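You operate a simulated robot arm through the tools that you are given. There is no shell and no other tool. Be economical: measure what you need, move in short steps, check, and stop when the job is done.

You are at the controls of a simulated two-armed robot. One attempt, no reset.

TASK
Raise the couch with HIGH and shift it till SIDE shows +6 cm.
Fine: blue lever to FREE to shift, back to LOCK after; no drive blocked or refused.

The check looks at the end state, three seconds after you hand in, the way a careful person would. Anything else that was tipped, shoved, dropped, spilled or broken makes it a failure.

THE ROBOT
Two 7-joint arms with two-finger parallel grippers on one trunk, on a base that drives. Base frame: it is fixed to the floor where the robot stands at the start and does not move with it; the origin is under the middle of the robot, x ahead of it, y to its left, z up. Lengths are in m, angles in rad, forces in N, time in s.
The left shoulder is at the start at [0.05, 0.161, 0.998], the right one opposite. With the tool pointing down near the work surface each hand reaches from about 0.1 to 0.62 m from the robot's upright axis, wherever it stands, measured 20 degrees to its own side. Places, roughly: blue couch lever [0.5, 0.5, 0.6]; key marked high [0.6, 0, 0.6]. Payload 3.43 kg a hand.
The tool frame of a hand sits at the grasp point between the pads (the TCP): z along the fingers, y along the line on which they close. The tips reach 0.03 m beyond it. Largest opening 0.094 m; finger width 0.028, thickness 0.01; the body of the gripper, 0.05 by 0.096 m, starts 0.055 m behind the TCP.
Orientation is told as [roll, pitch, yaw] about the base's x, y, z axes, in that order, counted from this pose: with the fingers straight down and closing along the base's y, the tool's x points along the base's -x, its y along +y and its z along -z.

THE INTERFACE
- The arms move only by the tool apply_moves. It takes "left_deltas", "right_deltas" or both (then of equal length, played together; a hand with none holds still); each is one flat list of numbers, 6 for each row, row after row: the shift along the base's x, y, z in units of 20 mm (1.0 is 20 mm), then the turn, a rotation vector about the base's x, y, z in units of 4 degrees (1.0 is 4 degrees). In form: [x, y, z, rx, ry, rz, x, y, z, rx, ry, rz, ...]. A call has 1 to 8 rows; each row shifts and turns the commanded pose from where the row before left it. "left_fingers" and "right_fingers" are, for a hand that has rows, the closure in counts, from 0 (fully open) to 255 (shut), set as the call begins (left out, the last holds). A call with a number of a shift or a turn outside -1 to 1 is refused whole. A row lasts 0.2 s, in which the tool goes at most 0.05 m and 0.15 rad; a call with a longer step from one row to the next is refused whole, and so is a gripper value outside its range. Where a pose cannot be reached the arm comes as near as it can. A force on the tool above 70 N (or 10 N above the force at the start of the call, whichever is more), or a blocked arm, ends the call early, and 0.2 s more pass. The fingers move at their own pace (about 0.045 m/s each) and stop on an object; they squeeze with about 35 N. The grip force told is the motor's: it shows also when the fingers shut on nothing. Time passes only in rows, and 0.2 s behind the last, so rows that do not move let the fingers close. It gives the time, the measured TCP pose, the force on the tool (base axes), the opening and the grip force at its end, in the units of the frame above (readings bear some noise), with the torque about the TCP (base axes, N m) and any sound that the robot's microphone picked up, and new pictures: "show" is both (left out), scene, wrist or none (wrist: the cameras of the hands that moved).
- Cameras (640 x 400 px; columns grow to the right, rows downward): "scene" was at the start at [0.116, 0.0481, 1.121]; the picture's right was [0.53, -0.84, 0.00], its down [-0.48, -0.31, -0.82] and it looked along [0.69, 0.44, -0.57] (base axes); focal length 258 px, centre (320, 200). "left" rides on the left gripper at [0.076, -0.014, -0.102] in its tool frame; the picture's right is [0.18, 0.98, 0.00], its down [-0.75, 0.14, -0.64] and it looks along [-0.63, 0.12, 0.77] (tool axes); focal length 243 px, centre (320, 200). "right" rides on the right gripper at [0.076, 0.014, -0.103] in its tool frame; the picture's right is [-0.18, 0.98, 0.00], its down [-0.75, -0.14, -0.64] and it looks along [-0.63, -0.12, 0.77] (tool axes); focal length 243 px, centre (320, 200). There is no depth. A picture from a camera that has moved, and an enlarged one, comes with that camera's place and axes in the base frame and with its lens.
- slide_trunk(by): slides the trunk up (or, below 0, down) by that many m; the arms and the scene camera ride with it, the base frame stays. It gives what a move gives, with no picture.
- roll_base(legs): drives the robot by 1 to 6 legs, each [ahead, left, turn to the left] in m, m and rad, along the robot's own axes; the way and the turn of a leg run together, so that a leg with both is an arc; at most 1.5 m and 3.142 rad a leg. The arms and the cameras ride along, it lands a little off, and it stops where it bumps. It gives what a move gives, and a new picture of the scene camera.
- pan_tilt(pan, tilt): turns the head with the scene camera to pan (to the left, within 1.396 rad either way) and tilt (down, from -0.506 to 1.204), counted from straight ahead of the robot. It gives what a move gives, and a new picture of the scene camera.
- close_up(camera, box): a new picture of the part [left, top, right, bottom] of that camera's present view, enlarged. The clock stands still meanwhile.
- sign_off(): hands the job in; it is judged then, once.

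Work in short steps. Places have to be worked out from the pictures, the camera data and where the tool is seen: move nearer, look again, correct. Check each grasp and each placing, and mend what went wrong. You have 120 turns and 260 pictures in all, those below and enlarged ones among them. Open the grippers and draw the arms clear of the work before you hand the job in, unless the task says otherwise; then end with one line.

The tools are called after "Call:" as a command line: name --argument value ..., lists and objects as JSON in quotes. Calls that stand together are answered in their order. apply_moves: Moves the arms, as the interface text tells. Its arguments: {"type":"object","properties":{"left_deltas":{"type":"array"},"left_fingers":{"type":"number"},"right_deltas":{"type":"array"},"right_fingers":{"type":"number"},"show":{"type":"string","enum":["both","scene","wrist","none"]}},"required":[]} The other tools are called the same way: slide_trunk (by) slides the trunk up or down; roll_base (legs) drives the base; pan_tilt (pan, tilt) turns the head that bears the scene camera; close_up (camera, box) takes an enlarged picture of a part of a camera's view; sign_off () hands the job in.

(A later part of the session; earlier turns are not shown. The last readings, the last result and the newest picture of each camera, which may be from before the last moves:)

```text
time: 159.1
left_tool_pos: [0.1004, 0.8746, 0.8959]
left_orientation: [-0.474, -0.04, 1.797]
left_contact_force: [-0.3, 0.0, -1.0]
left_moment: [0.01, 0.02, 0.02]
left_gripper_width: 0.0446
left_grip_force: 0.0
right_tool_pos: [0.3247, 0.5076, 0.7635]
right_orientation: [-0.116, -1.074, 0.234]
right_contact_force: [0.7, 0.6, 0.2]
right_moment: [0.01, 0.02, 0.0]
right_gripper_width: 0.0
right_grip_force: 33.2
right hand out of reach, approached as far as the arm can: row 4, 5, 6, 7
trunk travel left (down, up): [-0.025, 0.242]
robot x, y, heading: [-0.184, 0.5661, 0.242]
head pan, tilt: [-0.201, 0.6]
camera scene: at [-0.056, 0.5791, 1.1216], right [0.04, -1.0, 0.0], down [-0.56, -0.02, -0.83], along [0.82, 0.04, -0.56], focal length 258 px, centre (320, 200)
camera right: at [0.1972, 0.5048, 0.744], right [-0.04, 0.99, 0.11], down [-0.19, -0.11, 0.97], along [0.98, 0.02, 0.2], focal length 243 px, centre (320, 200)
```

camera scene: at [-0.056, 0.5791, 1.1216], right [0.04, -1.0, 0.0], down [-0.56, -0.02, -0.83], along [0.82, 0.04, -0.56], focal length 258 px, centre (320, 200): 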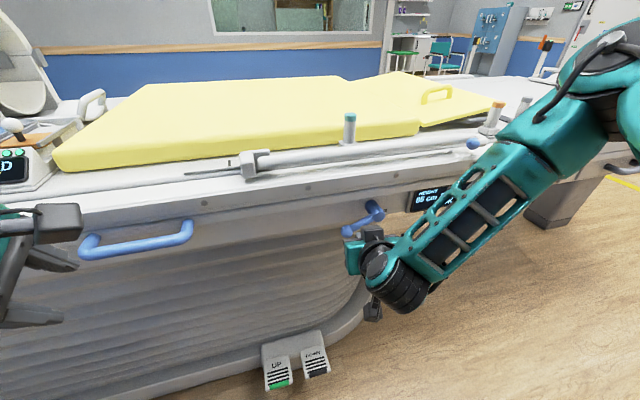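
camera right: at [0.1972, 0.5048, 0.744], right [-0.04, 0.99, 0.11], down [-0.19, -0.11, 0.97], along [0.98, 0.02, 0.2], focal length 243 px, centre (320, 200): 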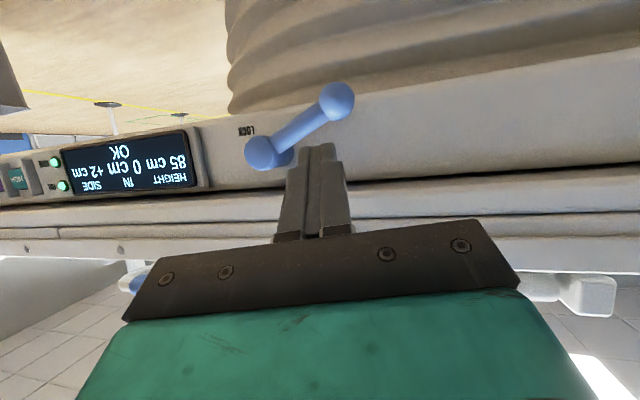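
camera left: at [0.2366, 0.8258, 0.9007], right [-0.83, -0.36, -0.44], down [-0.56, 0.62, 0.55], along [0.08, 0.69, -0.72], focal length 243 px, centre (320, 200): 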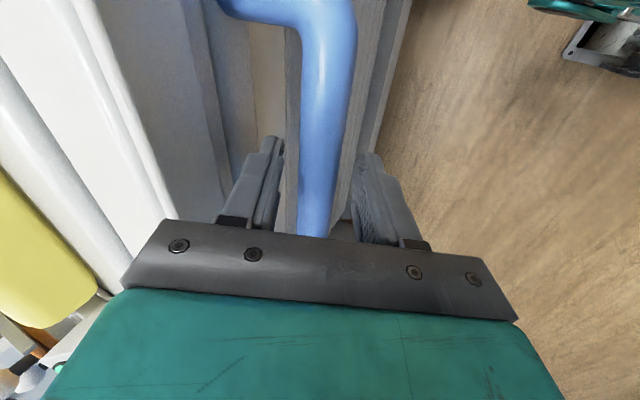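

The right arm is cramped at this spot, so I go back to the lever station. There I'll pitch to ≈ -78° and spin the right hand 90°, so that its two thin fingers straddle the lever arm from above and below: that needs far less headroom under the top.

Call:
roll_base --legs '[[-0.07, 0, 0], [0, -0.146, 0]]'

Call:
apply_moves --right_deltas '[0, 0.2, 0, 0.247, -0.969, 0, 0, 0.2, 0, 0.247, -0.969, 0, 0, 0.2, 0, 0.247, -0.969, 0, 0, 0.2, 0, 0.247, -0.969, 0]' --show "none"

Call:
apply_moves --right_deltas '[0, 0, 0, 0.965, 0.13, -0.21, 0, 0, 0, 0.965, 0.13, -0.21, 0, 0, 0, 0.965, 0.13, -0.21, 0, 0, 0, 0.965, 0.13, -0.21, 0, 0, 0, 0.965, 0.13, -0.21, 0, 0, 0, 0.965, 0.13, -0.21, 0, 0, 0, 0.965, 0.13, -0.21, 0, 0, 0, 0.965, 0.13, -0.21]' --show "none"

Call:
apply_moves --right_deltas '[0, 0, 0, 0.965, 0.13, -0.21, 0, 0, 0, 0.965, 0.13, -0.21, 0, 0, 0, 0.965, 0.13, -0.21, 0, 0, 0, 0.965, 0.13, -0.21, 0, 0, 0, 0.965, 0.13, -0.21, 0, 0, 0, 0.965, 0.13, -0.21, 0, 0, 0, 0.965, 0.13, -0.21, 0, 0, 0, 0.965, 0.13, -0.21]' --right_fingers 110 --show "both"

```text
time: 161.7
left_tool_pos: [0.0658, 0.7173, 0.8964]
left_orientation: [-0.476, -0.042, 1.799]
left_contact_force: [0.5, 0.2, 0.6]
left_moment: [-0.01, -0.02, 0.0]
left_gripper_width: 0.0445
left_grip_force: 0.0
right_tool_pos: [0.2903, 0.3507, 0.7642]
right_orientation: [-0.118, -1.072, 0.239]
right_contact_force: [0.3, 0.9, -0.6]
right_moment: [-0.02, 0.03, -0.03]
right_gripper_width: 0.0
right_grip_force: 33.0
trunk travel left (down, up): [-0.025, 0.242]
robot x, y, heading: [-0.22, 0.4053, 0.243]
head pan, tilt: [-0.201, 0.6]
camera scene: at [-0.0888, 0.4218, 1.1216], right [0.04, -1.0, 0.0], down [-0.56, -0.02, -0.83], along [0.82, 0.04, -0.56], focal length 258 px, centre (320, 200)
```

scene: 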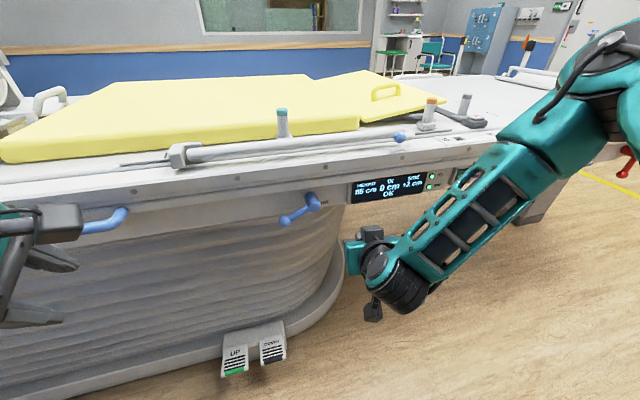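

```text
time: 162.7
left_tool_pos: [0.0654, 0.718, 0.8953]
left_orientation: [-0.474, -0.039, 1.797]
left_contact_force: [0.1, 0.0, 0.3]
left_moment: [0.01, 0.02, -0.02]
left_gripper_width: 0.045
left_grip_force: 0.0
right_tool_pos: [0.282, 0.4088, 0.7872]
right_orientation: [-0.103, -1.35, 0.221]
right_contact_force: [0.8, 0.0, 0.8]
right_moment: [-0.01, -0.01, 0.0]
right_gripper_width: 0.0
right_grip_force: 32.8
right hand out of reach, approached as far as the arm can: row 1, 2, 3, 4
trunk travel left (down, up): [-0.025, 0.242]
robot x, y, heading: [-0.2189, 0.4056, 0.245]
head pan, tilt: [-0.201, 0.6]
```

```text
time: 164.5
left_tool_pos: [0.0665, 0.7185, 0.8957]
left_orientation: [-0.474, -0.041, 1.798]
left_contact_force: [0.9, 0.3, 0.4]
left_moment: [0.03, 0.03, 0.02]
left_gripper_width: 0.0445
left_grip_force: 0.0
right_tool_pos: [0.2814, 0.4086, 0.7869]
right_orientation: [1.143, -0.994, -1.087]
right_contact_force: [-0.3, -0.4, -0.8]
right_moment: [-0.01, 0.0, -0.03]
right_gripper_width: 0.0
right_grip_force: 33.2
trunk travel left (down, up): [-0.025, 0.242]
robot x, y, heading: [-0.2184, 0.4069, 0.248]
head pan, tilt: [-0.201, 0.6]
```

```text
time: 166.3
left_tool_pos: [0.0654, 0.7177, 0.8958]
left_orientation: [-0.475, -0.041, 1.798]
left_contact_force: [-0.2, 0.3, 0.5]
left_moment: [-0.03, -0.01, -0.01]
left_gripper_width: 0.045
left_grip_force: 0.2
right_tool_pos: [0.2807, 0.4104, 0.7871]
right_orientation: [1.309, -0.465, -1.324]
right_contact_force: [1.3, 0.9, -0.5]
right_moment: [0.01, 0.0, -0.02]
right_gripper_width: 0.0535
right_grip_force: 0.1
right hand out of reach, approached as far as the arm can: row 8
trunk travel left (down, up): [-0.025, 0.242]
robot x, y, heading: [-0.2173, 0.4075, 0.241]
head pan, tilt: [-0.201, 0.6]
camera scene: at [-0.0888, 0.4219, 1.1216], right [0.04, -1.0, 0.0], down [-0.56, -0.02, -0.83], along [0.82, 0.04, -0.56], focal length 258 px, centre (320, 200)
camera right: at [0.168, 0.4705, 0.7901], right [0.18, 0.31, 0.93], down [-0.48, -0.8, 0.36], along [0.86, -0.51, 0.0], focal length 243 px, centre (320, 200)
```

scene: 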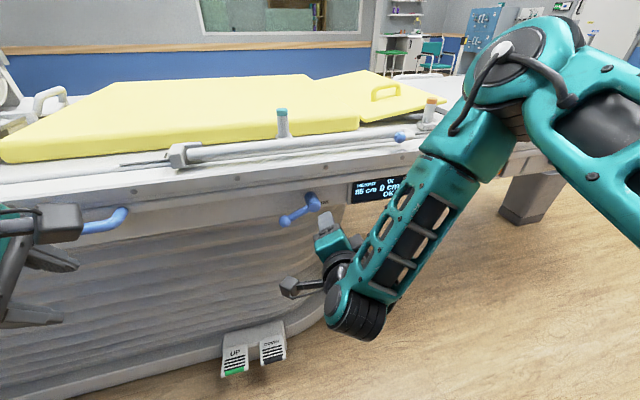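
right: 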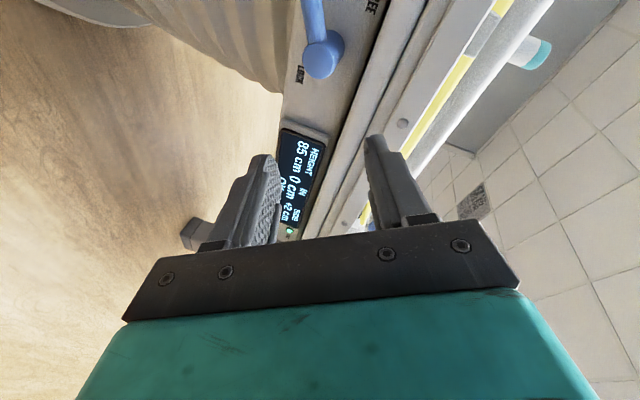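

Spun ~63° before a limit. I move forward into roomier space and spin the remaining ~27°.

Call:
apply_moves --right_deltas '[0.9, 0.5, -0.5, 0, 0, 0, 0.9, 0.5, -0.5, 0, 0, 0, 0.9, 0.5, -0.5, 0, 0, 0]' --show "none"

Call:
apply_moves --right_deltas '[0, 0, 0, 0.965, 0.13, -0.23, 0, 0, 0, 0.965, 0.13, -0.23, 0, 0, 0, 0.965, 0.13, -0.23, 0, 0, 0, 0.965, 0.13, -0.23, 0, 0, 0, 0.965, 0.13, -0.23, 0, 0, 0, 0.965, 0.13, -0.23, 0, 0, 0, 0.965, 0.13, -0.23]' --show "both"

```text
time: 167.1
left_tool_pos: [0.0666, 0.7179, 0.8949]
left_orientation: [-0.476, -0.043, 1.798]
left_contact_force: [-1.0, 1.0, -0.6]
left_moment: [0.03, -0.02, -0.02]
left_gripper_width: 0.0446
left_grip_force: 0.1
right_tool_pos: [0.3343, 0.4443, 0.7595]
right_orientation: [1.31, -0.463, -1.324]
right_contact_force: [0.3, -0.2, -1.4]
right_moment: [0.0, -0.01, 0.02]
right_gripper_width: 0.0534
right_grip_force: 0.1
right hand out of reach, approached as far as the arm can: row 2
trunk travel left (down, up): [-0.025, 0.242]
robot x, y, heading: [-0.218, 0.4099, 0.244]
head pan, tilt: [-0.201, 0.6]
```

```text
time: 168.7
left_tool_pos: [0.0664, 0.7185, 0.8951]
left_orientation: [-0.474, -0.042, 1.8]
left_contact_force: [-0.8, -0.6, -0.7]
left_moment: [-0.02, 0.03, 0.02]
left_gripper_width: 0.0448
left_grip_force: 0.1
right_tool_pos: [0.3351, 0.4431, 0.7601]
right_orientation: [1.337, 0.01, -1.447]
right_contact_force: [-0.1, -0.5, 1.3]
right_moment: [-0.01, -0.03, -0.03]
right_gripper_width: 0.0536
right_grip_force: 0.0
trunk travel left (down, up): [-0.025, 0.242]
robot x, y, heading: [-0.2163, 0.4088, 0.247]
head pan, tilt: [-0.201, 0.6]
camera scene: at [-0.0888, 0.4219, 1.1216], right [0.04, -1.0, 0.0], down [-0.56, -0.02, -0.83], along [0.82, 0.04, -0.56], focal length 258 px, centre (320, 200)
camera right: at [0.2296, 0.5067, 0.7989], right [0.25, -0.17, 0.95], down [-0.56, -0.83, 0.0], along [0.79, -0.53, -0.3], focal length 243 px, centre (320, 200)
```

scene: 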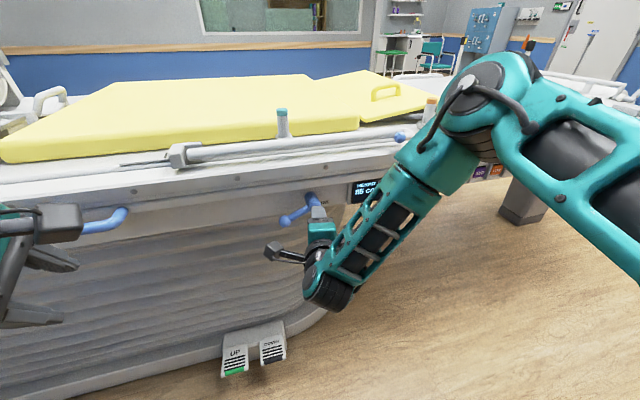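
right: 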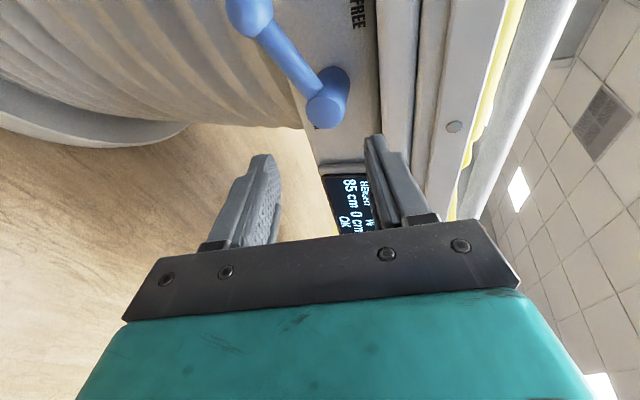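

Fully spun. The lever is at ~67°. With fingers closed I go low and left in front, then under the arm.

Call:
apply_moves --right_deltas '[-0.135, 0.534, -0.9, 0, 0, 0, -0.135, 0.534, -0.9, 0, 0, 0, -0.135, 0.534, -0.9, 0, 0, 0, -0.135, 0.534, -0.9, 0, 0, 0, 0.9, 0.227, 0, 0, 0, 0, 0.9, 0.227, 0, 0, 0, 0]' --right_fingers 255 --show "wrist"

```text
time: 170.1
left_tool_pos: [0.0674, 0.7171, 0.8961]
left_orientation: [-0.474, -0.04, 1.797]
left_contact_force: [-0.2, -0.3, -0.3]
left_moment: [-0.02, -0.06, 0.01]
left_gripper_width: 0.0447
left_grip_force: 0.1
right_tool_pos: [0.359, 0.4955, 0.6903]
right_orientation: [1.335, 0.006, -1.447]
right_contact_force: [-0.2, 0.1, 0.4]
right_moment: [-0.02, 0.02, 0.01]
right_gripper_width: 0.0003
right_grip_force: 32.4
trunk travel left (down, up): [-0.025, 0.242]
robot x, y, heading: [-0.2186, 0.4124, 0.248]
head pan, tilt: [-0.201, 0.6]
camera right: at [0.2547, 0.5598, 0.7274], right [0.25, -0.16, 0.95], down [-0.56, -0.83, 0.01], along [0.79, -0.54, -0.3], focal length 243 px, centre (320, 200)
```

right: 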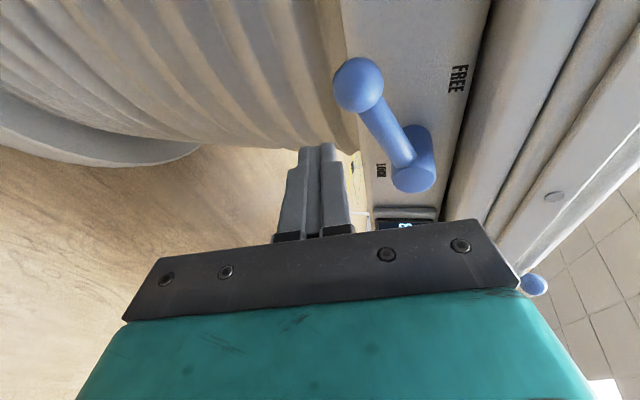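

Good: the finger is below and in front of the arm. Forward 5.7 cm, then lift.

Call:
apply_moves --right_deltas '[0.914, 0.231, 0, 0, 0, 0, 0.914, 0.231, 0, 0, 0, 0, 0.9, 0.23, 0, 0, 0, 0, -0.05, 0.2, 0.5, 0, 0, 0, 0, 0, 0.5, 0, 0, 0]' --show "wrist"

```text
time: 171.3
left_tool_pos: [0.0663, 0.7176, 0.8945]
left_orientation: [-0.475, -0.042, 1.796]
left_contact_force: [-0.4, -0.6, 0.5]
left_moment: [0.04, -0.03, 0.0]
left_gripper_width: 0.0449
left_grip_force: 0.0
right_tool_pos: [0.415, 0.5129, 0.7092]
right_orientation: [1.343, 0.01, -1.441]
right_contact_force: [-0.4, 0.0, -0.3]
right_moment: [0.01, 0.04, -0.01]
right_gripper_width: 0.0
right_grip_force: 33.3
trunk travel left (down, up): [-0.025, 0.242]
robot x, y, heading: [-0.2175, 0.4043, 0.244]
head pan, tilt: [-0.201, 0.6]
camera right: at [0.3093, 0.5756, 0.747], right [0.25, -0.16, 0.96], down [-0.56, -0.83, 0.0], along [0.79, -0.53, -0.3], focal length 243 px, centre (320, 200)
```

right: 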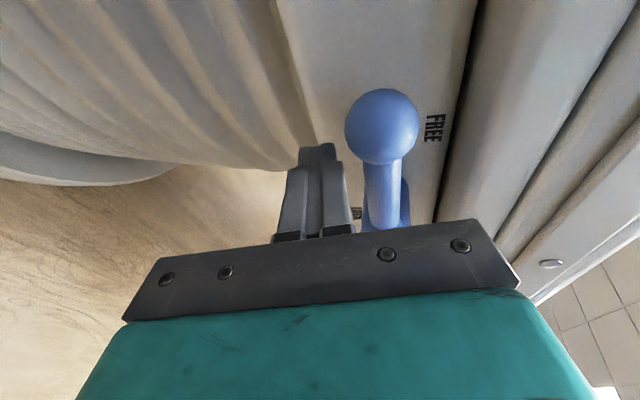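

Nearly horizontal; lift to the stop with small steps.

Call:
apply_moves --right_deltas '[0, 0, 0.15, 0, 0, 0, 0, 0, 0.15, 0, 0, 0, 0, 0, 0.15, 0, 0, 0, 0, 0, 0.15, 0, 0, 0]' --show "wrist"

```text
time: 172.3
left_tool_pos: [0.0669, 0.7175, 0.8958]
left_orientation: [-0.474, -0.043, 1.797]
left_contact_force: [0.0, 0.5, -0.4]
left_moment: [-0.02, 0.0, -0.02]
left_gripper_width: 0.045
left_grip_force: 0.1
right_tool_pos: [0.413, 0.5112, 0.7202]
right_orientation: [1.34, 0.011, -1.442]
right_contact_force: [0.3, -0.8, -1.4]
right_moment: [0.01, 0.03, -0.1]
right_gripper_width: 0.0
right_grip_force: 33.0
trunk travel left (down, up): [-0.025, 0.242]
robot x, y, heading: [-0.2199, 0.4044, 0.247]
head pan, tilt: [-0.201, 0.6]
camera right: at [0.3081, 0.575, 0.7579], right [0.25, -0.16, 0.95], down [-0.56, -0.83, 0.0], along [0.79, -0.53, -0.3], focal length 243 px, centre (320, 200)
```

right: 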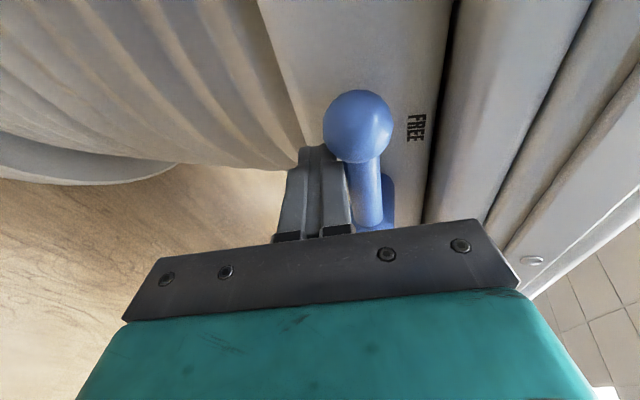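

Contact just begun; a bit more.

Call:
apply_moves --right_deltas '[0, 0, 0.12, 0, 0, 0, 0, 0, 0.12, 0, 0, 0, 0, 0, 0, 0, 0, 0]' --show "none"

Call:
close_up --camera "scene" --box '[230, 160, 390, 260]'

```text
time: 173.1
left_tool_pos: [0.0687, 0.7173, 0.8952]
left_orientation: [-0.473, -0.041, 1.798]
left_contact_force: [-0.3, -0.1, -0.9]
left_moment: [0.03, 0.0, 0.0]
left_gripper_width: 0.0446
left_grip_force: 0.0
right_tool_pos: [0.4114, 0.5119, 0.7211]
right_orientation: [1.335, 0.009, -1.443]
right_contact_force: [-5.6, -7.4, -14.5]
right_moment: [-0.13, -0.04, 0.08]
right_gripper_width: 0.0
right_grip_force: 33.5
trunk travel left (down, up): [-0.025, 0.242]
robot x, y, heading: [-0.2196, 0.4053, 0.242]
head pan, tilt: [-0.201, 0.6]
```

```text
4.00 times, centred on (310, 210) of scene
camera zoom: at [-0.0879, 0.4216, 1.1213], right [0.04, -1.0, 0.0], down [-0.57, -0.02, -0.82], along [0.82, 0.04, -0.57], focal length 1031 px, centre (360, 160)
```

zoom: 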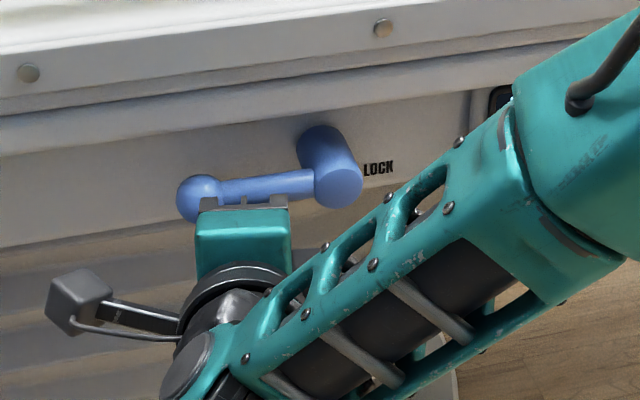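

FREE stop reached (14 N). I lower and withdraw the right hand, keeping it spun but low (z≈0.66, beneath the top), then drive to a spot 10 cm short of the earlier handle station and try reaching with the left.

Call:
apply_moves --right_deltas '[0, 0, -0.6, 0, 0, 0, 0, 0, -0.6, 0, 0, 0, -0.95, -0.24, -0.2, 0, 0, 0, -0.95, -0.24, -0.3, 0, 0, 0, -0.95, -0.24, -0.4, 0, 0, 0, -0.95, -0.24, -0.4, 0, 0, 0, -0.6, -0.2, -0.3, 0, 0, 0]' --show "none"

Call:
roll_base --legs '[[0, 0.146, 0], [0.085, 0, 0]]'

Call:
apply_moves --left_deltas '[0.9, 0.15, 0, 0, 0, 0, 0.9, 0.15, 0, 0, 0, 0, 0.9, 0.15, 0, 0, 0, 0, 0.9, 0.15, 0, 0, 0, 0, 0.7, 0.15, 0, 0, 0, 0]' --show "both"

```text
time: 174.7
left_tool_pos: [0.0665, 0.717, 0.8963]
left_orientation: [-0.475, -0.041, 1.796]
left_contact_force: [-0.5, 0.0, 0.7]
left_moment: [0.01, -0.02, -0.03]
left_gripper_width: 0.0446
left_grip_force: 0.1
right_tool_pos: [0.3245, 0.4971, 0.676]
right_orientation: [1.337, 0.01, -1.449]
right_contact_force: [0.5, -0.7, -0.2]
right_moment: [-0.02, 0.0, -0.01]
right_gripper_width: 0.0002
right_grip_force: 32.8
right hand out of reach, approached as far as the arm can: row 6, 7
trunk travel left (down, up): [-0.025, 0.242]
robot x, y, heading: [-0.2155, 0.4078, 0.247]
head pan, tilt: [-0.201, 0.6]
```

```text
time: 177.2
left_tool_pos: [0.1158, 0.8771, 0.896]
left_orientation: [-0.473, -0.044, 1.794]
left_contact_force: [0.6, 0.7, -0.1]
left_moment: [0.03, 0.0, -0.02]
left_gripper_width: 0.0447
left_grip_force: 0.1
right_tool_pos: [0.3717, 0.6575, 0.6751]
right_orientation: [1.336, 0.009, -1.451]
right_contact_force: [-0.5, 0.1, -0.5]
right_moment: [-0.04, 0.0, -0.01]
right_gripper_width: 0.0001
right_grip_force: 32.4
trunk travel left (down, up): [-0.025, 0.242]
robot x, y, heading: [-0.1693, 0.5672, 0.244]
head pan, tilt: [-0.201, 0.6]
camera scene: at [-0.0401, 0.5815, 1.1216], right [0.04, -1.0, 0.0], down [-0.56, -0.02, -0.82], along [0.82, 0.03, -0.57], focal length 258 px, centre (320, 200)
```

scene: 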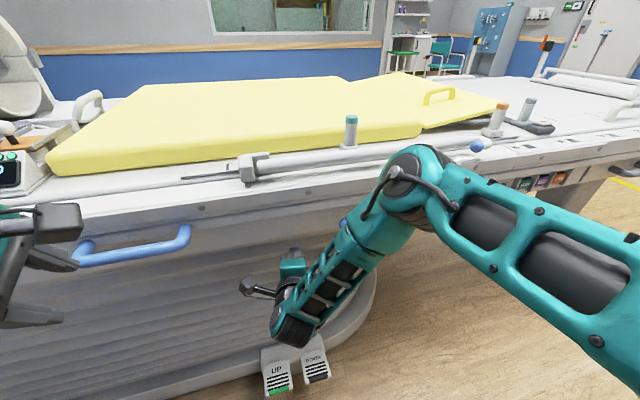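

```text
time: 178.4
left_tool_pos: [0.2013, 0.8916, 0.8963]
left_orientation: [-0.475, -0.042, 1.795]
left_contact_force: [0.2, -0.2, -0.1]
left_moment: [-0.02, -0.04, -0.05]
left_gripper_width: 0.0445
left_grip_force: 0.0
right_tool_pos: [0.3727, 0.6564, 0.6753]
right_orientation: [1.338, 0.008, -1.452]
right_contact_force: [0.0, 0.5, -0.9]
right_moment: [0.0, 0.01, 0.0]
right_gripper_width: 0.0
right_grip_force: 33.7
trunk travel left (down, up): [-0.025, 0.242]
robot x, y, heading: [-0.1683, 0.5678, 0.245]
head pan, tilt: [-0.201, 0.6]
camera scene: at [-0.0402, 0.5814, 1.1216], right [0.04, -1.0, 0.0], down [-0.56, -0.02, -0.83], along [0.82, 0.03, -0.57], focal length 258 px, centre (320, 200)
camera left: at [0.1853, 0.8067, 0.989], right [-0.82, -0.35, -0.46], down [-0.57, 0.62, 0.54], along [0.09, 0.7, -0.71], focal length 243 px, centre (320, 200)
```

scene: 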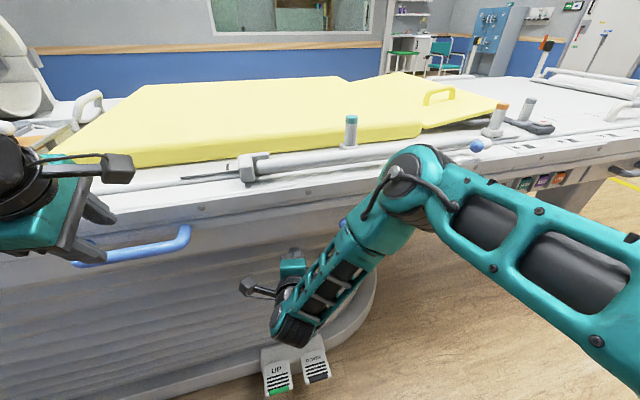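
left: 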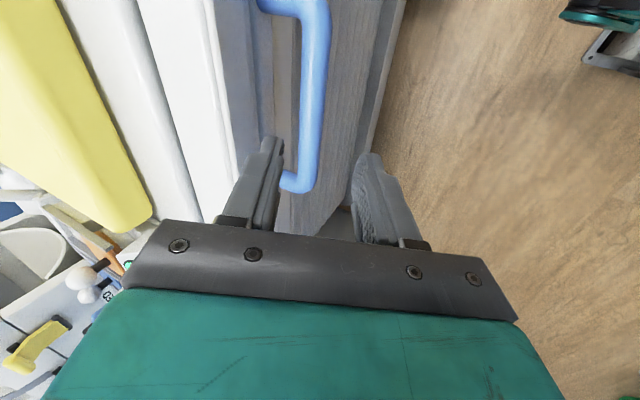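

The left hand reaches fine from here. Descend in two stages and grip.

Call:
apply_moves --left_deltas '[0.35, 0.13, -0.64, 0, 0, 0, 0.35, 0.13, -0.64, 0, 0, 0, 0.35, 0.13, -0.64, 0, 0, 0, 0.35, 0.13, -0.64, 0, 0, 0]' --show "wrist"

```text
time: 179.4
left_tool_pos: [0.2291, 0.903, 0.8429]
left_orientation: [-0.475, -0.041, 1.794]
left_contact_force: [0.5, -0.1, -0.2]
left_moment: [0.03, -0.02, 0.02]
left_gripper_width: 0.0445
left_grip_force: 0.0
right_tool_pos: [0.3725, 0.6572, 0.6757]
right_orientation: [1.336, 0.009, -1.45]
right_contact_force: [0.0, 0.2, 0.7]
right_moment: [0.02, -0.05, -0.01]
right_gripper_width: 0.0001
right_grip_force: 33.3
trunk travel left (down, up): [-0.025, 0.242]
robot x, y, heading: [-0.1668, 0.5682, 0.243]
head pan, tilt: [-0.201, 0.6]
camera left: at [0.2141, 0.8179, 0.9367], right [-0.82, -0.36, -0.46], down [-0.57, 0.62, 0.54], along [0.09, 0.7, -0.71], focal length 243 px, centre (320, 200)
```

left: 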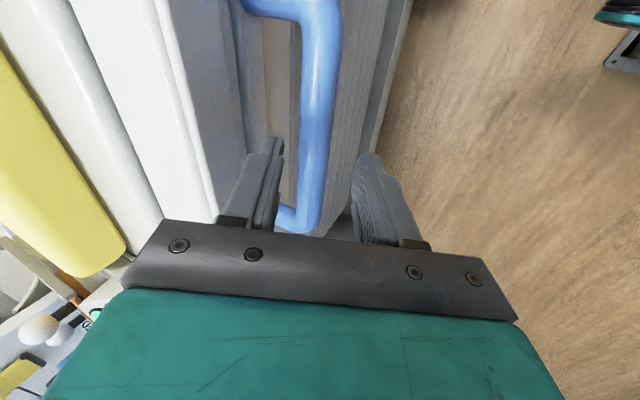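

Continue down and close on the bar.

Call:
apply_moves --left_deltas '[0.3, 0.1, -0.6, 0, 0, 0, 0.3, 0.1, -0.6, 0, 0, 0, 0.27, 0.09, -0.54, 0, 0, 0]' --show "none"

Call:
apply_moves --left_deltas '[0, 0, 0, 0, 0, 0, 0, 0, 0, 0, 0, 0, 0, 0, 0, 0, 0, 0, 0, 0, 0, 0, 0, 0]' --left_fingers 255 --show "wrist"

Call:
pan_tilt --pan -0.6 --tilt 0.6

```text
time: 180.2
left_tool_pos: [0.247, 0.9082, 0.8104]
left_orientation: [-0.474, -0.041, 1.794]
left_contact_force: [-0.2, -0.2, -0.5]
left_moment: [0.01, 0.0, -0.01]
left_gripper_width: 0.0448
left_grip_force: 0.1
right_tool_pos: [0.373, 0.6577, 0.6757]
right_orientation: [1.338, 0.009, -1.45]
right_contact_force: [0.0, 0.0, -0.2]
right_moment: [0.02, 0.02, -0.01]
right_gripper_width: 0.0
right_grip_force: 32.9
trunk travel left (down, up): [-0.025, 0.242]
robot x, y, heading: [-0.1702, 0.5651, 0.243]
head pan, tilt: [-0.201, 0.6]
```

```text
time: 181.2
left_tool_pos: [0.247, 0.9086, 0.8124]
left_orientation: [-0.477, -0.04, 1.798]
left_contact_force: [2.2, 0.2, 10.8]
left_moment: [-0.66, -0.33, 1.01]
left_gripper_width: 0.0244
left_grip_force: 44.5
right_tool_pos: [0.3716, 0.656, 0.6767]
right_orientation: [1.337, 0.008, -1.451]
right_contact_force: [1.0, -0.3, 0.3]
right_moment: [-0.01, -0.04, 0.01]
right_gripper_width: 0.0
right_grip_force: 33.4
trunk travel left (down, up): [-0.025, 0.242]
robot x, y, heading: [-0.1667, 0.5677, 0.241]
head pan, tilt: [-0.201, 0.6]
camera left: at [0.2318, 0.823, 0.9046], right [-0.81, -0.36, -0.46], down [-0.57, 0.62, 0.53], along [0.09, 0.7, -0.71], focal length 243 px, centre (320, 200)
```

left: 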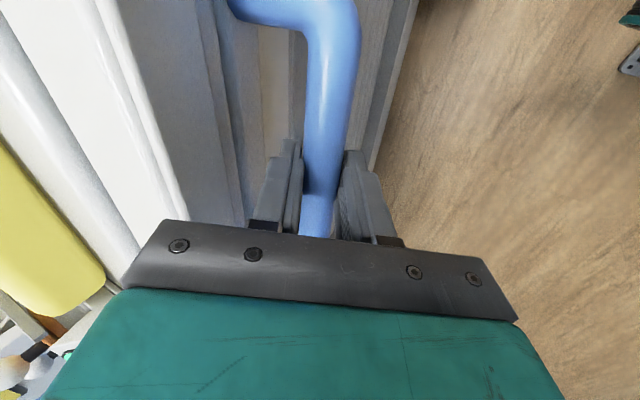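

```text
time: 182.1
left_tool_pos: [0.2481, 0.9079, 0.8112]
left_orientation: [-0.477, -0.04, 1.796]
left_contact_force: [3.4, 1.5, 16.2]
left_moment: [-0.82, -0.45, 1.24]
left_gripper_width: 0.024
left_grip_force: 45.2
right_tool_pos: [0.3726, 0.6557, 0.6754]
right_orientation: [1.336, 0.008, -1.451]
right_contact_force: [0.0, -0.2, 0.2]
right_moment: [0.02, -0.02, -0.04]
right_gripper_width: 0.0001
right_grip_force: 33.3
trunk travel left (down, up): [-0.025, 0.242]
robot x, y, heading: [-0.1686, 0.5687, 0.248]
head pan, tilt: [-0.6, 0.6]
camera scene: at [-0.0464, 0.5463, 1.1218], right [-0.35, -0.94, 0.0], down [-0.53, 0.2, -0.83], along [0.77, -0.29, -0.56], focal length 258 px, centre (320, 200)
```

scene: 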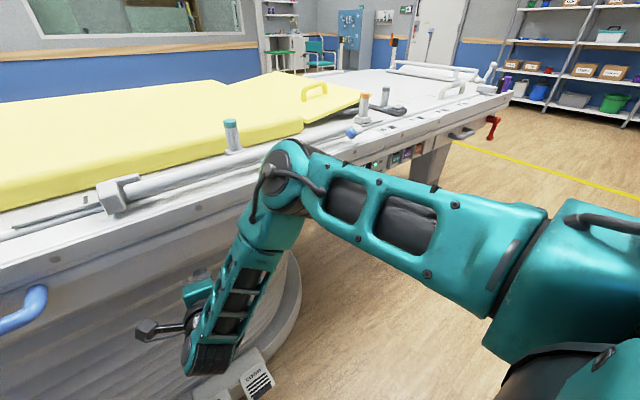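

Gripped. I pull ~2.4 cm in 3 mm steps and look through the right wrist camera for the display.

Call:
apply_moves --left_deltas '[-0.15, -0.045, 0, 0, 0, 0, -0.15, -0.045, 0, 0, 0, 0, -0.15, -0.045, 0, 0, 0, 0, -0.15, -0.045, 0, 0, 0, 0, -0.15, -0.045, 0, 0, 0, 0, -0.15, -0.045, 0, 0, 0, 0, -0.15, -0.045, 0, 0, 0, 0, -0.15, -0.045, 0, 0, 0, 0]' --show "none"

Call:
close_up --camera "right" --box '[0, 0, 640, 400]'

Call:
pan_tilt --pan -0.9 --tilt 0.55

```text
time: 183.9
left_tool_pos: [0.2207, 0.8991, 0.8107]
left_orientation: [-0.477, -0.043, 1.796]
left_contact_force: [-10.4, 0.7, 31.4]
left_moment: [-0.94, -0.35, 0.99]
left_gripper_width: 0.024
left_grip_force: 44.6
right_tool_pos: [0.3713, 0.6563, 0.6785]
right_orientation: [1.338, 0.011, -1.45]
right_contact_force: [1.1, 0.3, 0.7]
right_moment: [0.0, 0.01, -0.03]
right_gripper_width: 0.0001
right_grip_force: 32.8
trunk travel left (down, up): [-0.025, 0.242]
robot x, y, heading: [-0.1661, 0.5672, 0.239]
head pan, tilt: [-0.6, 0.6]
```

```text
1.00 times, centred on (320, 200) of right (not enlarged: the box is as wide or as high as the picture)
camera zoom: at [0.2663, 0.7201, 0.7156], right [0.25, -0.17, 0.95], down [-0.56, -0.83, 0.0], along [0.79, -0.54, -0.3], focal length 243 px, centre (320, 200)
```

zoom: 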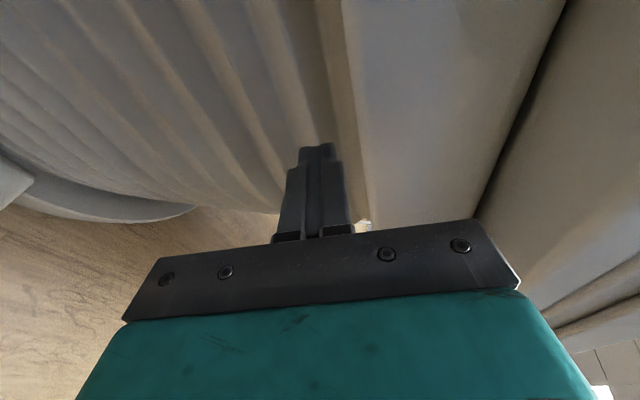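

```text
time: 184.7
left_tool_pos: [0.2211, 0.9002, 0.8121]
left_orientation: [-0.477, -0.041, 1.795]
left_contact_force: [-13.8, -1.2, 29.7]
left_moment: [-0.49, -0.14, 1.4]
left_gripper_width: 0.0242
left_grip_force: 44.9
right_tool_pos: [0.3712, 0.657, 0.6774]
right_orientation: [1.341, 0.01, -1.452]
right_contact_force: [0.1, 0.8, 1.2]
right_moment: [-0.01, -0.02, 0.0]
right_gripper_width: 0.0001
right_grip_force: 32.3
trunk travel left (down, up): [-0.025, 0.242]
robot x, y, heading: [-0.1683, 0.5675, 0.238]
head pan, tilt: [-0.901, 0.55]
camera scene: at [-0.0601, 0.5214, 1.1264], right [-0.61, -0.79, 0.0], down [-0.41, 0.32, -0.85], along [0.68, -0.52, -0.52], focal length 258 px, centre (320, 200)
```

scene: 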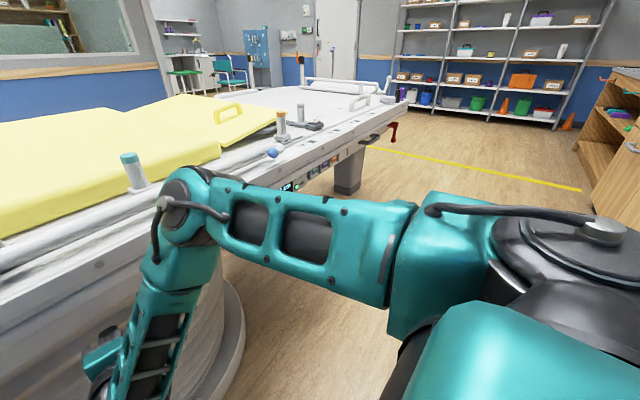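

It moved freely; by my calibration it's at ≈ +6.0 cm. I release, retreat, return to the lever station and read the display.

Call:
apply_moves --left_deltas '[0, 0, 0, 0, 0, 0, 0, 0, 0, 0, 0, 0, 0, 0, 0, 0, 0, 0]' --left_fingers 134 --show "none"

Call:
apply_moves --left_deltas '[-0.26, -0.08, 0.56, 0, 0, 0, -0.26, -0.08, 0.56, 0, 0, 0, -0.26, -0.08, 0.56, 0, 0, 0, -0.26, -0.08, 0.56, 0, 0, 0, -0.26, -0.08, 0.56, 0, 0, 0, -0.26, -0.08, 0.56, 0, 0, 0, -0.26, -0.08, 0.56, 0, 0, 0, -0.26, -0.08, 0.4, 0, 0, 0]' --show "wrist"

Call:
roll_base --legs '[[-0.085, 0, 0], [0, -0.146, 0]]'

Call:
pan_tilt --pan -0.15 --tilt 0.6

Call:
close_up --camera "scene" --box '[270, 140, 430, 240]'

```text
time: 185.5
left_tool_pos: [0.2238, 0.9016, 0.8078]
left_orientation: [-0.471, -0.043, 1.793]
left_contact_force: [0.0, 0.0, -0.8]
left_moment: [0.01, 0.03, 0.0]
left_gripper_width: 0.0451
left_grip_force: 0.1
right_tool_pos: [0.3728, 0.6567, 0.6757]
right_orientation: [1.335, 0.009, -1.45]
right_contact_force: [0.5, -0.4, 0.4]
right_moment: [0.01, -0.02, 0.01]
right_gripper_width: 0.0
right_grip_force: 32.7
trunk travel left (down, up): [-0.025, 0.242]
robot x, y, heading: [-0.1677, 0.5668, 0.243]
head pan, tilt: [-0.901, 0.55]
```

```text
time: 187.3
left_tool_pos: [0.1815, 0.8882, 0.8958]
left_orientation: [-0.475, -0.041, 1.793]
left_contact_force: [0.1, -0.7, -0.8]
left_moment: [0.02, -0.03, 0.0]
left_gripper_width: 0.0446
left_grip_force: 0.0
right_tool_pos: [0.3721, 0.6574, 0.6757]
right_orientation: [1.337, 0.007, -1.452]
right_contact_force: [0.7, 0.1, 0.4]
right_moment: [-0.03, 0.01, 0.03]
right_gripper_width: 0.0
right_grip_force: 33.2
trunk travel left (down, up): [-0.025, 0.242]
robot x, y, heading: [-0.1709, 0.5669, 0.239]
head pan, tilt: [-0.901, 0.55]
camera left: at [0.1663, 0.8034, 0.9892], right [-0.82, -0.36, -0.46], down [-0.57, 0.62, 0.54], along [0.09, 0.7, -0.71], focal length 243 px, centre (320, 200)
```

left: 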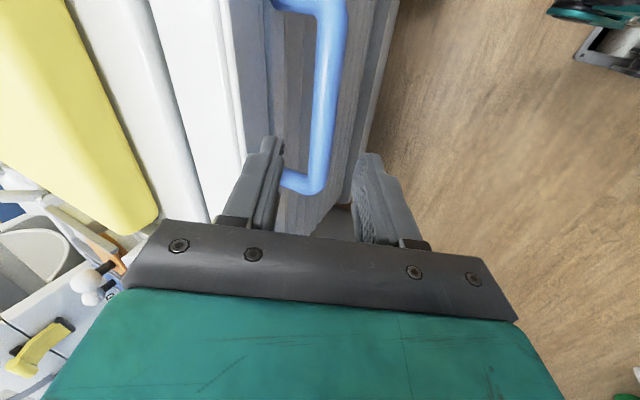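

```text
time: 189.9
left_tool_pos: [0.1338, 0.7282, 0.896]
left_orientation: [-0.475, -0.042, 1.795]
left_contact_force: [-0.6, -0.4, -0.2]
left_moment: [-0.01, 0.03, -0.01]
left_gripper_width: 0.045
left_grip_force: 0.0
right_tool_pos: [0.3237, 0.4959, 0.6744]
right_orientation: [1.338, 0.009, -1.454]
right_contact_force: [0.5, 0.5, 1.6]
right_moment: [-0.03, 0.0, 0.04]
right_gripper_width: 0.0
right_grip_force: 32.9
trunk travel left (down, up): [-0.025, 0.242]
robot x, y, heading: [-0.2174, 0.4098, 0.24]
head pan, tilt: [-0.901, 0.55]
camera scene: at [-0.1055, 0.3625, 1.1261], right [-0.61, -0.79, 0.0], down [-0.41, 0.32, -0.85], along [0.67, -0.52, -0.52], focal length 258 px, centre (320, 200)
```

scene: 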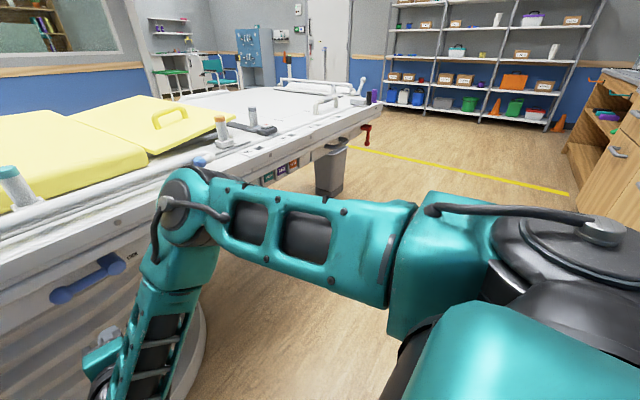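

```text
time: 191.0
left_tool_pos: [0.1353, 0.7282, 0.8959]
left_orientation: [-0.474, -0.042, 1.794]
left_contact_force: [0.4, -0.8, -0.4]
left_moment: [0.0, -0.01, -0.02]
left_gripper_width: 0.0448
left_grip_force: 0.1
right_tool_pos: [0.3248, 0.4961, 0.675]
right_orientation: [1.339, 0.008, -1.452]
right_contact_force: [0.8, 0.3, 0.7]
right_moment: [-0.01, 0.01, 0.02]
right_gripper_width: 0.0
right_grip_force: 32.7
trunk travel left (down, up): [-0.025, 0.242]
robot x, y, heading: [-0.2148, 0.4107, 0.241]
head pan, tilt: [-0.15, 0.6]
camera scene: at [-0.0885, 0.4256, 1.1216], right [0.09, -1.0, 0.0], down [-0.56, -0.05, -0.83], along [0.82, 0.07, -0.56], focal length 258 px, centre (320, 200)
```

scene: 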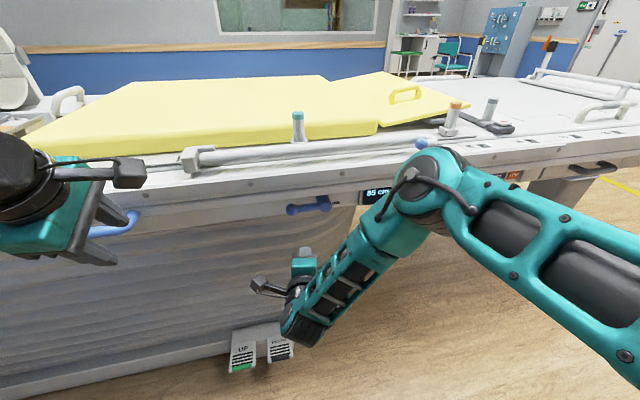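

```text
4.00 times, centred on (350, 190) of scene
camera zoom: at [-0.0885, 0.4256, 1.1216], right [0.09, -1.0, 0.0], down [-0.56, -0.05, -0.83], along [0.82, 0.07, -0.56], focal length 1031 px, centre (200, 240)
```

zoom: 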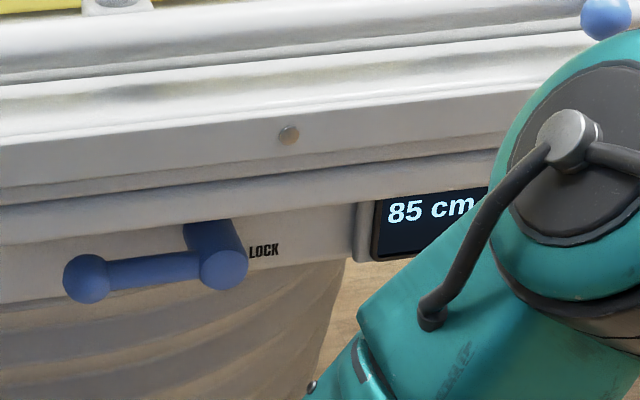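

Lever at FREE, top out. I level the spun right hand a bit more, open to 4 cm, and raise it to pre-entry height in front of the lever arm.

Call:
apply_moves --right_deltas '[0.23, -0.12, 0.7, 0.247, -0.969, 0, 0.23, -0.12, 0.7, 0.247, -0.969, 0, 0.23, -0.12, 0.7, 0, 0, 0, 0.23, -0.12, 0.8, 0, 0, 0, 0, 0, 0, 0, 0, 0]' --right_fingers 147 --show "wrist"

Call:
close_up --camera "right" --box '[220, 30, 540, 240]'

```text
time: 192.2
left_tool_pos: [0.1338, 0.7278, 0.8966]
left_orientation: [-0.473, -0.043, 1.793]
left_contact_force: [0.8, 0.6, 0.1]
left_moment: [0.05, -0.03, -0.05]
left_gripper_width: 0.0448
left_grip_force: 0.0
right_tool_pos: [0.3346, 0.5049, 0.7505]
right_orientation: [1.474, 0.027, -1.448]
right_contact_force: [0.6, 0.0, -0.3]
right_moment: [-0.01, -0.01, 0.0]
right_gripper_width: 0.0397
right_grip_force: 0.1
right hand out of reach, approached as far as the arm can: row 1, 2
trunk travel left (down, up): [-0.025, 0.242]
robot x, y, heading: [-0.2182, 0.4055, 0.246]
head pan, tilt: [-0.15, 0.6]
camera right: at [0.2275, 0.5683, 0.7763], right [0.12, -0.2, 0.97], down [-0.56, -0.82, -0.1], along [0.82, -0.53, -0.21], focal length 243 px, centre (320, 200)
```

right: 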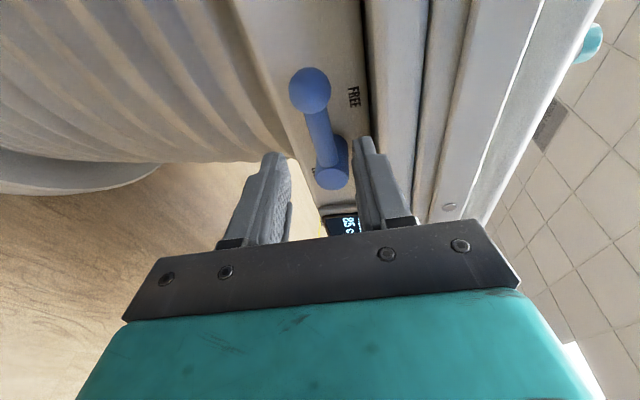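

```text
1.90 times, centred on (380, 135) of right
camera zoom: at [0.2275, 0.5683, 0.7763], right [0.12, -0.2, 0.97], down [-0.56, -0.82, -0.1], along [0.82, -0.53, -0.21], focal length 462 px, centre (206, 324)
```

zoom: 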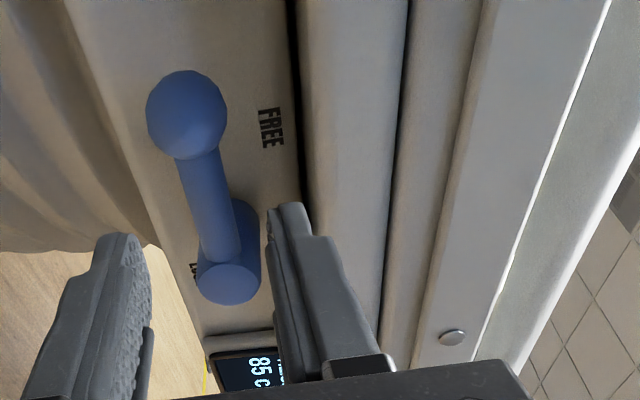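

Clear view: strip underside at z≈0.779, arm top ≈0.75; the 1-cm upper finger fits between. I align height/lateral and go forward half way.

Call:
apply_moves --right_deltas '[0.12, -0.485, -0.375, 0, 0, 0, 0.12, -0.485, -0.375, 0, 0, 0, 0.9, 0.23, 0, 0, 0, 0, 0.9, 0.23, 0, 0, 0, 0]' --show "wrist"

Call:
close_up --camera "right" --box '[220, 30, 540, 240]'

```text
time: 193.2
left_tool_pos: [0.133, 0.7279, 0.8961]
left_orientation: [-0.475, -0.041, 1.794]
left_contact_force: [0.1, 0.5, 0.4]
left_moment: [0.0, -0.01, 0.02]
left_gripper_width: 0.0449
left_grip_force: 0.1
right_tool_pos: [0.3734, 0.5069, 0.7452]
right_orientation: [1.473, 0.026, -1.457]
right_contact_force: [-0.5, -0.1, 0.0]
right_moment: [0.02, -0.02, 0.01]
right_gripper_width: 0.0401
right_grip_force: 0.0
right hand out of reach, approached as far as the arm can: row 2
trunk travel left (down, up): [-0.025, 0.242]
robot x, y, heading: [-0.2194, 0.4064, 0.241]
head pan, tilt: [-0.15, 0.6]
camera right: at [0.2648, 0.5706, 0.7712], right [0.12, -0.2, 0.97], down [-0.56, -0.82, -0.1], along [0.82, -0.53, -0.21], focal length 243 px, centre (320, 200)
```

right: 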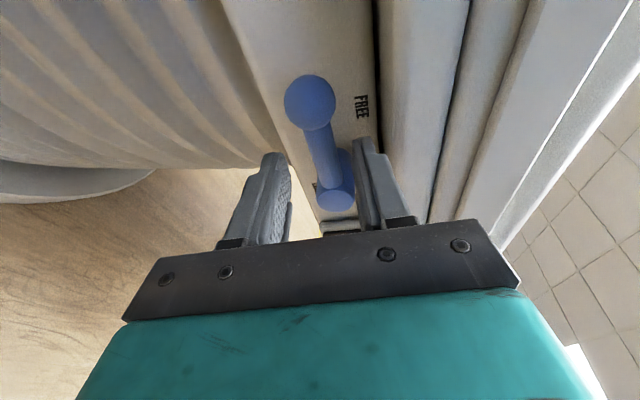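

```text
1.90 times, centred on (380, 135) of right
camera zoom: at [0.2648, 0.5706, 0.7712], right [0.12, -0.2, 0.97], down [-0.56, -0.82, -0.1], along [0.82, -0.53, -0.21], focal length 462 px, centre (206, 324)
```

zoom: 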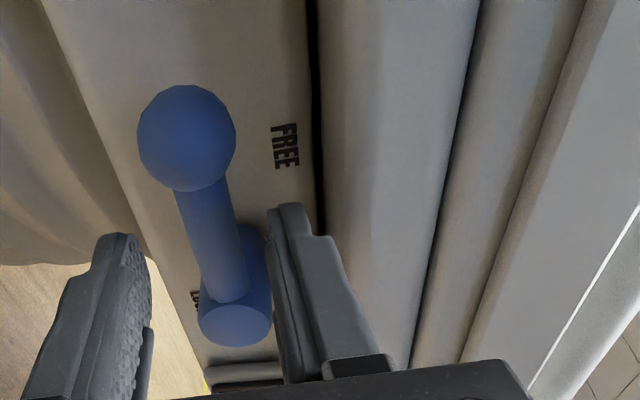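

Slightly high/left; correct 1 cm down, 1.2 cm right, before going further.

Call:
apply_moves --right_deltas '[0.15, -0.58, -0.25, 0, 0, 0, 0, 0, -0.25, 0, 0, 0, 0, 0, 0, 0, 0, 0]' --show "wrist"

Call:
close_up --camera "right" --box '[220, 30, 540, 240]'

```text
time: 194.0
left_tool_pos: [0.1337, 0.7277, 0.8956]
left_orientation: [-0.476, -0.041, 1.793]
left_contact_force: [0.0, -1.0, 0.1]
left_moment: [0.01, 0.02, 0.02]
left_gripper_width: 0.0444
left_grip_force: 0.1
right_tool_pos: [0.3719, 0.5072, 0.7426]
right_orientation: [1.468, 0.027, -1.457]
right_contact_force: [0.0, 1.0, 1.0]
right_moment: [0.02, -0.02, 0.0]
right_gripper_width: 0.0401
right_grip_force: 0.1
right hand out of reach, approached as far as the arm can: row 1, 2
trunk travel left (down, up): [-0.025, 0.242]
robot x, y, heading: [-0.2189, 0.405, 0.231]
head pan, tilt: [-0.15, 0.6]
camera right: at [0.2636, 0.57, 0.7704], right [0.12, -0.2, 0.97], down [-0.56, -0.82, -0.1], along [0.82, -0.54, -0.21], focal length 243 px, centre (320, 200)
```

right: 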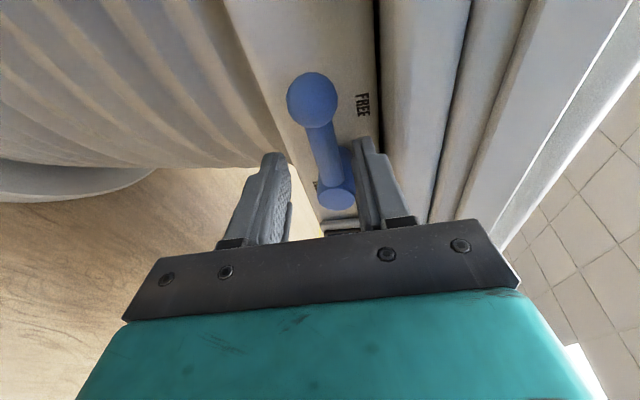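

```text
1.90 times, centred on (380, 135) of right
camera zoom: at [0.2636, 0.57, 0.7704], right [0.12, -0.2, 0.97], down [-0.56, -0.82, -0.1], along [0.82, -0.54, -0.21], focal length 462 px, centre (206, 324)
```

zoom: 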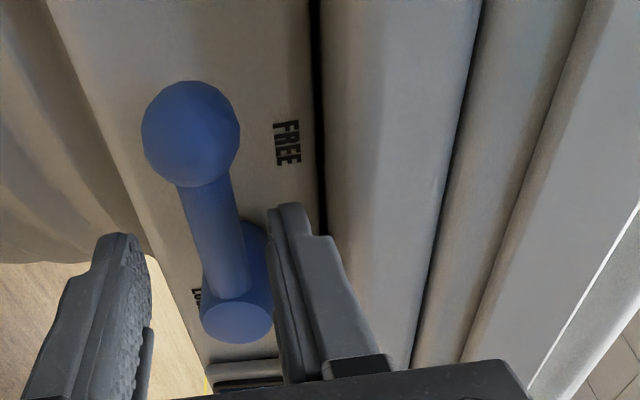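

Near a limit here; I back the base 6 cm to give the arm more room, then re-extend with the corrections.

Call:
roll_base --legs '[[-0.06, 0, 0]]'

Call:
apply_moves --right_deltas '[0.9, 0.15, -0.2, 0, 0, 0, 0.95, -0.05, -0.15, 0, 0, 0, 0.95, -0.15, 0, 0, 0, 0, 0, 0, 0, 0, 0, 0]' --show "wrist"

```text
time: 195.0
left_tool_pos: [0.0763, 0.7131, 0.8963]
left_orientation: [-0.474, -0.043, 1.795]
left_contact_force: [-1.0, 0.7, 0.9]
left_moment: [-0.01, 0.01, -0.05]
left_gripper_width: 0.0445
left_grip_force: 0.1
right_tool_pos: [0.3128, 0.4922, 0.743]
right_orientation: [1.47, 0.026, -1.456]
right_contact_force: [0.3, -0.2, 0.2]
right_moment: [-0.01, 0.0, -0.02]
right_gripper_width: 0.04
right_grip_force: 0.1
trunk travel left (down, up): [-0.025, 0.242]
robot x, y, heading: [-0.2732, 0.3926, 0.24]
head pan, tilt: [-0.15, 0.6]
camera scene: at [-0.1466, 0.4113, 1.1217], right [0.09, -1.0, 0.0], down [-0.56, -0.05, -0.83], along [0.82, 0.08, -0.56], focal length 258 px, centre (320, 200)
```

scene: 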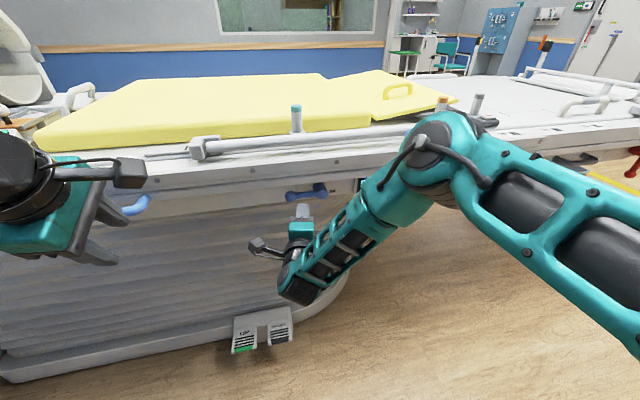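

```text
time: 196.0
left_tool_pos: [0.0755, 0.7133, 0.8959]
left_orientation: [-0.473, -0.042, 1.795]
left_contact_force: [-0.1, 0.4, -0.3]
left_moment: [-0.01, -0.02, 0.0]
left_gripper_width: 0.0447
left_grip_force: 0.1
right_tool_pos: [0.367, 0.5009, 0.7452]
right_orientation: [1.463, 0.023, -1.463]
right_contact_force: [0.6, 0.1, 0.7]
right_moment: [0.01, -0.07, -0.03]
right_gripper_width: 0.04
right_grip_force: 0.2
right hand out of reach, approached as far as the arm can: row 2, 3
trunk travel left (down, up): [-0.025, 0.242]
robot x, y, heading: [-0.2726, 0.3929, 0.241]
head pan, tilt: [-0.15, 0.6]
camera right: at [0.259, 0.565, 0.772], right [0.13, -0.2, 0.97], down [-0.57, -0.82, -0.09], along [0.81, -0.54, -0.22], focal length 243 px, centre (320, 200)
```

right: 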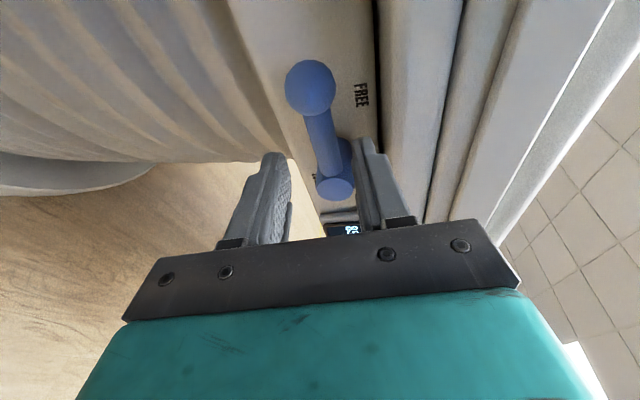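

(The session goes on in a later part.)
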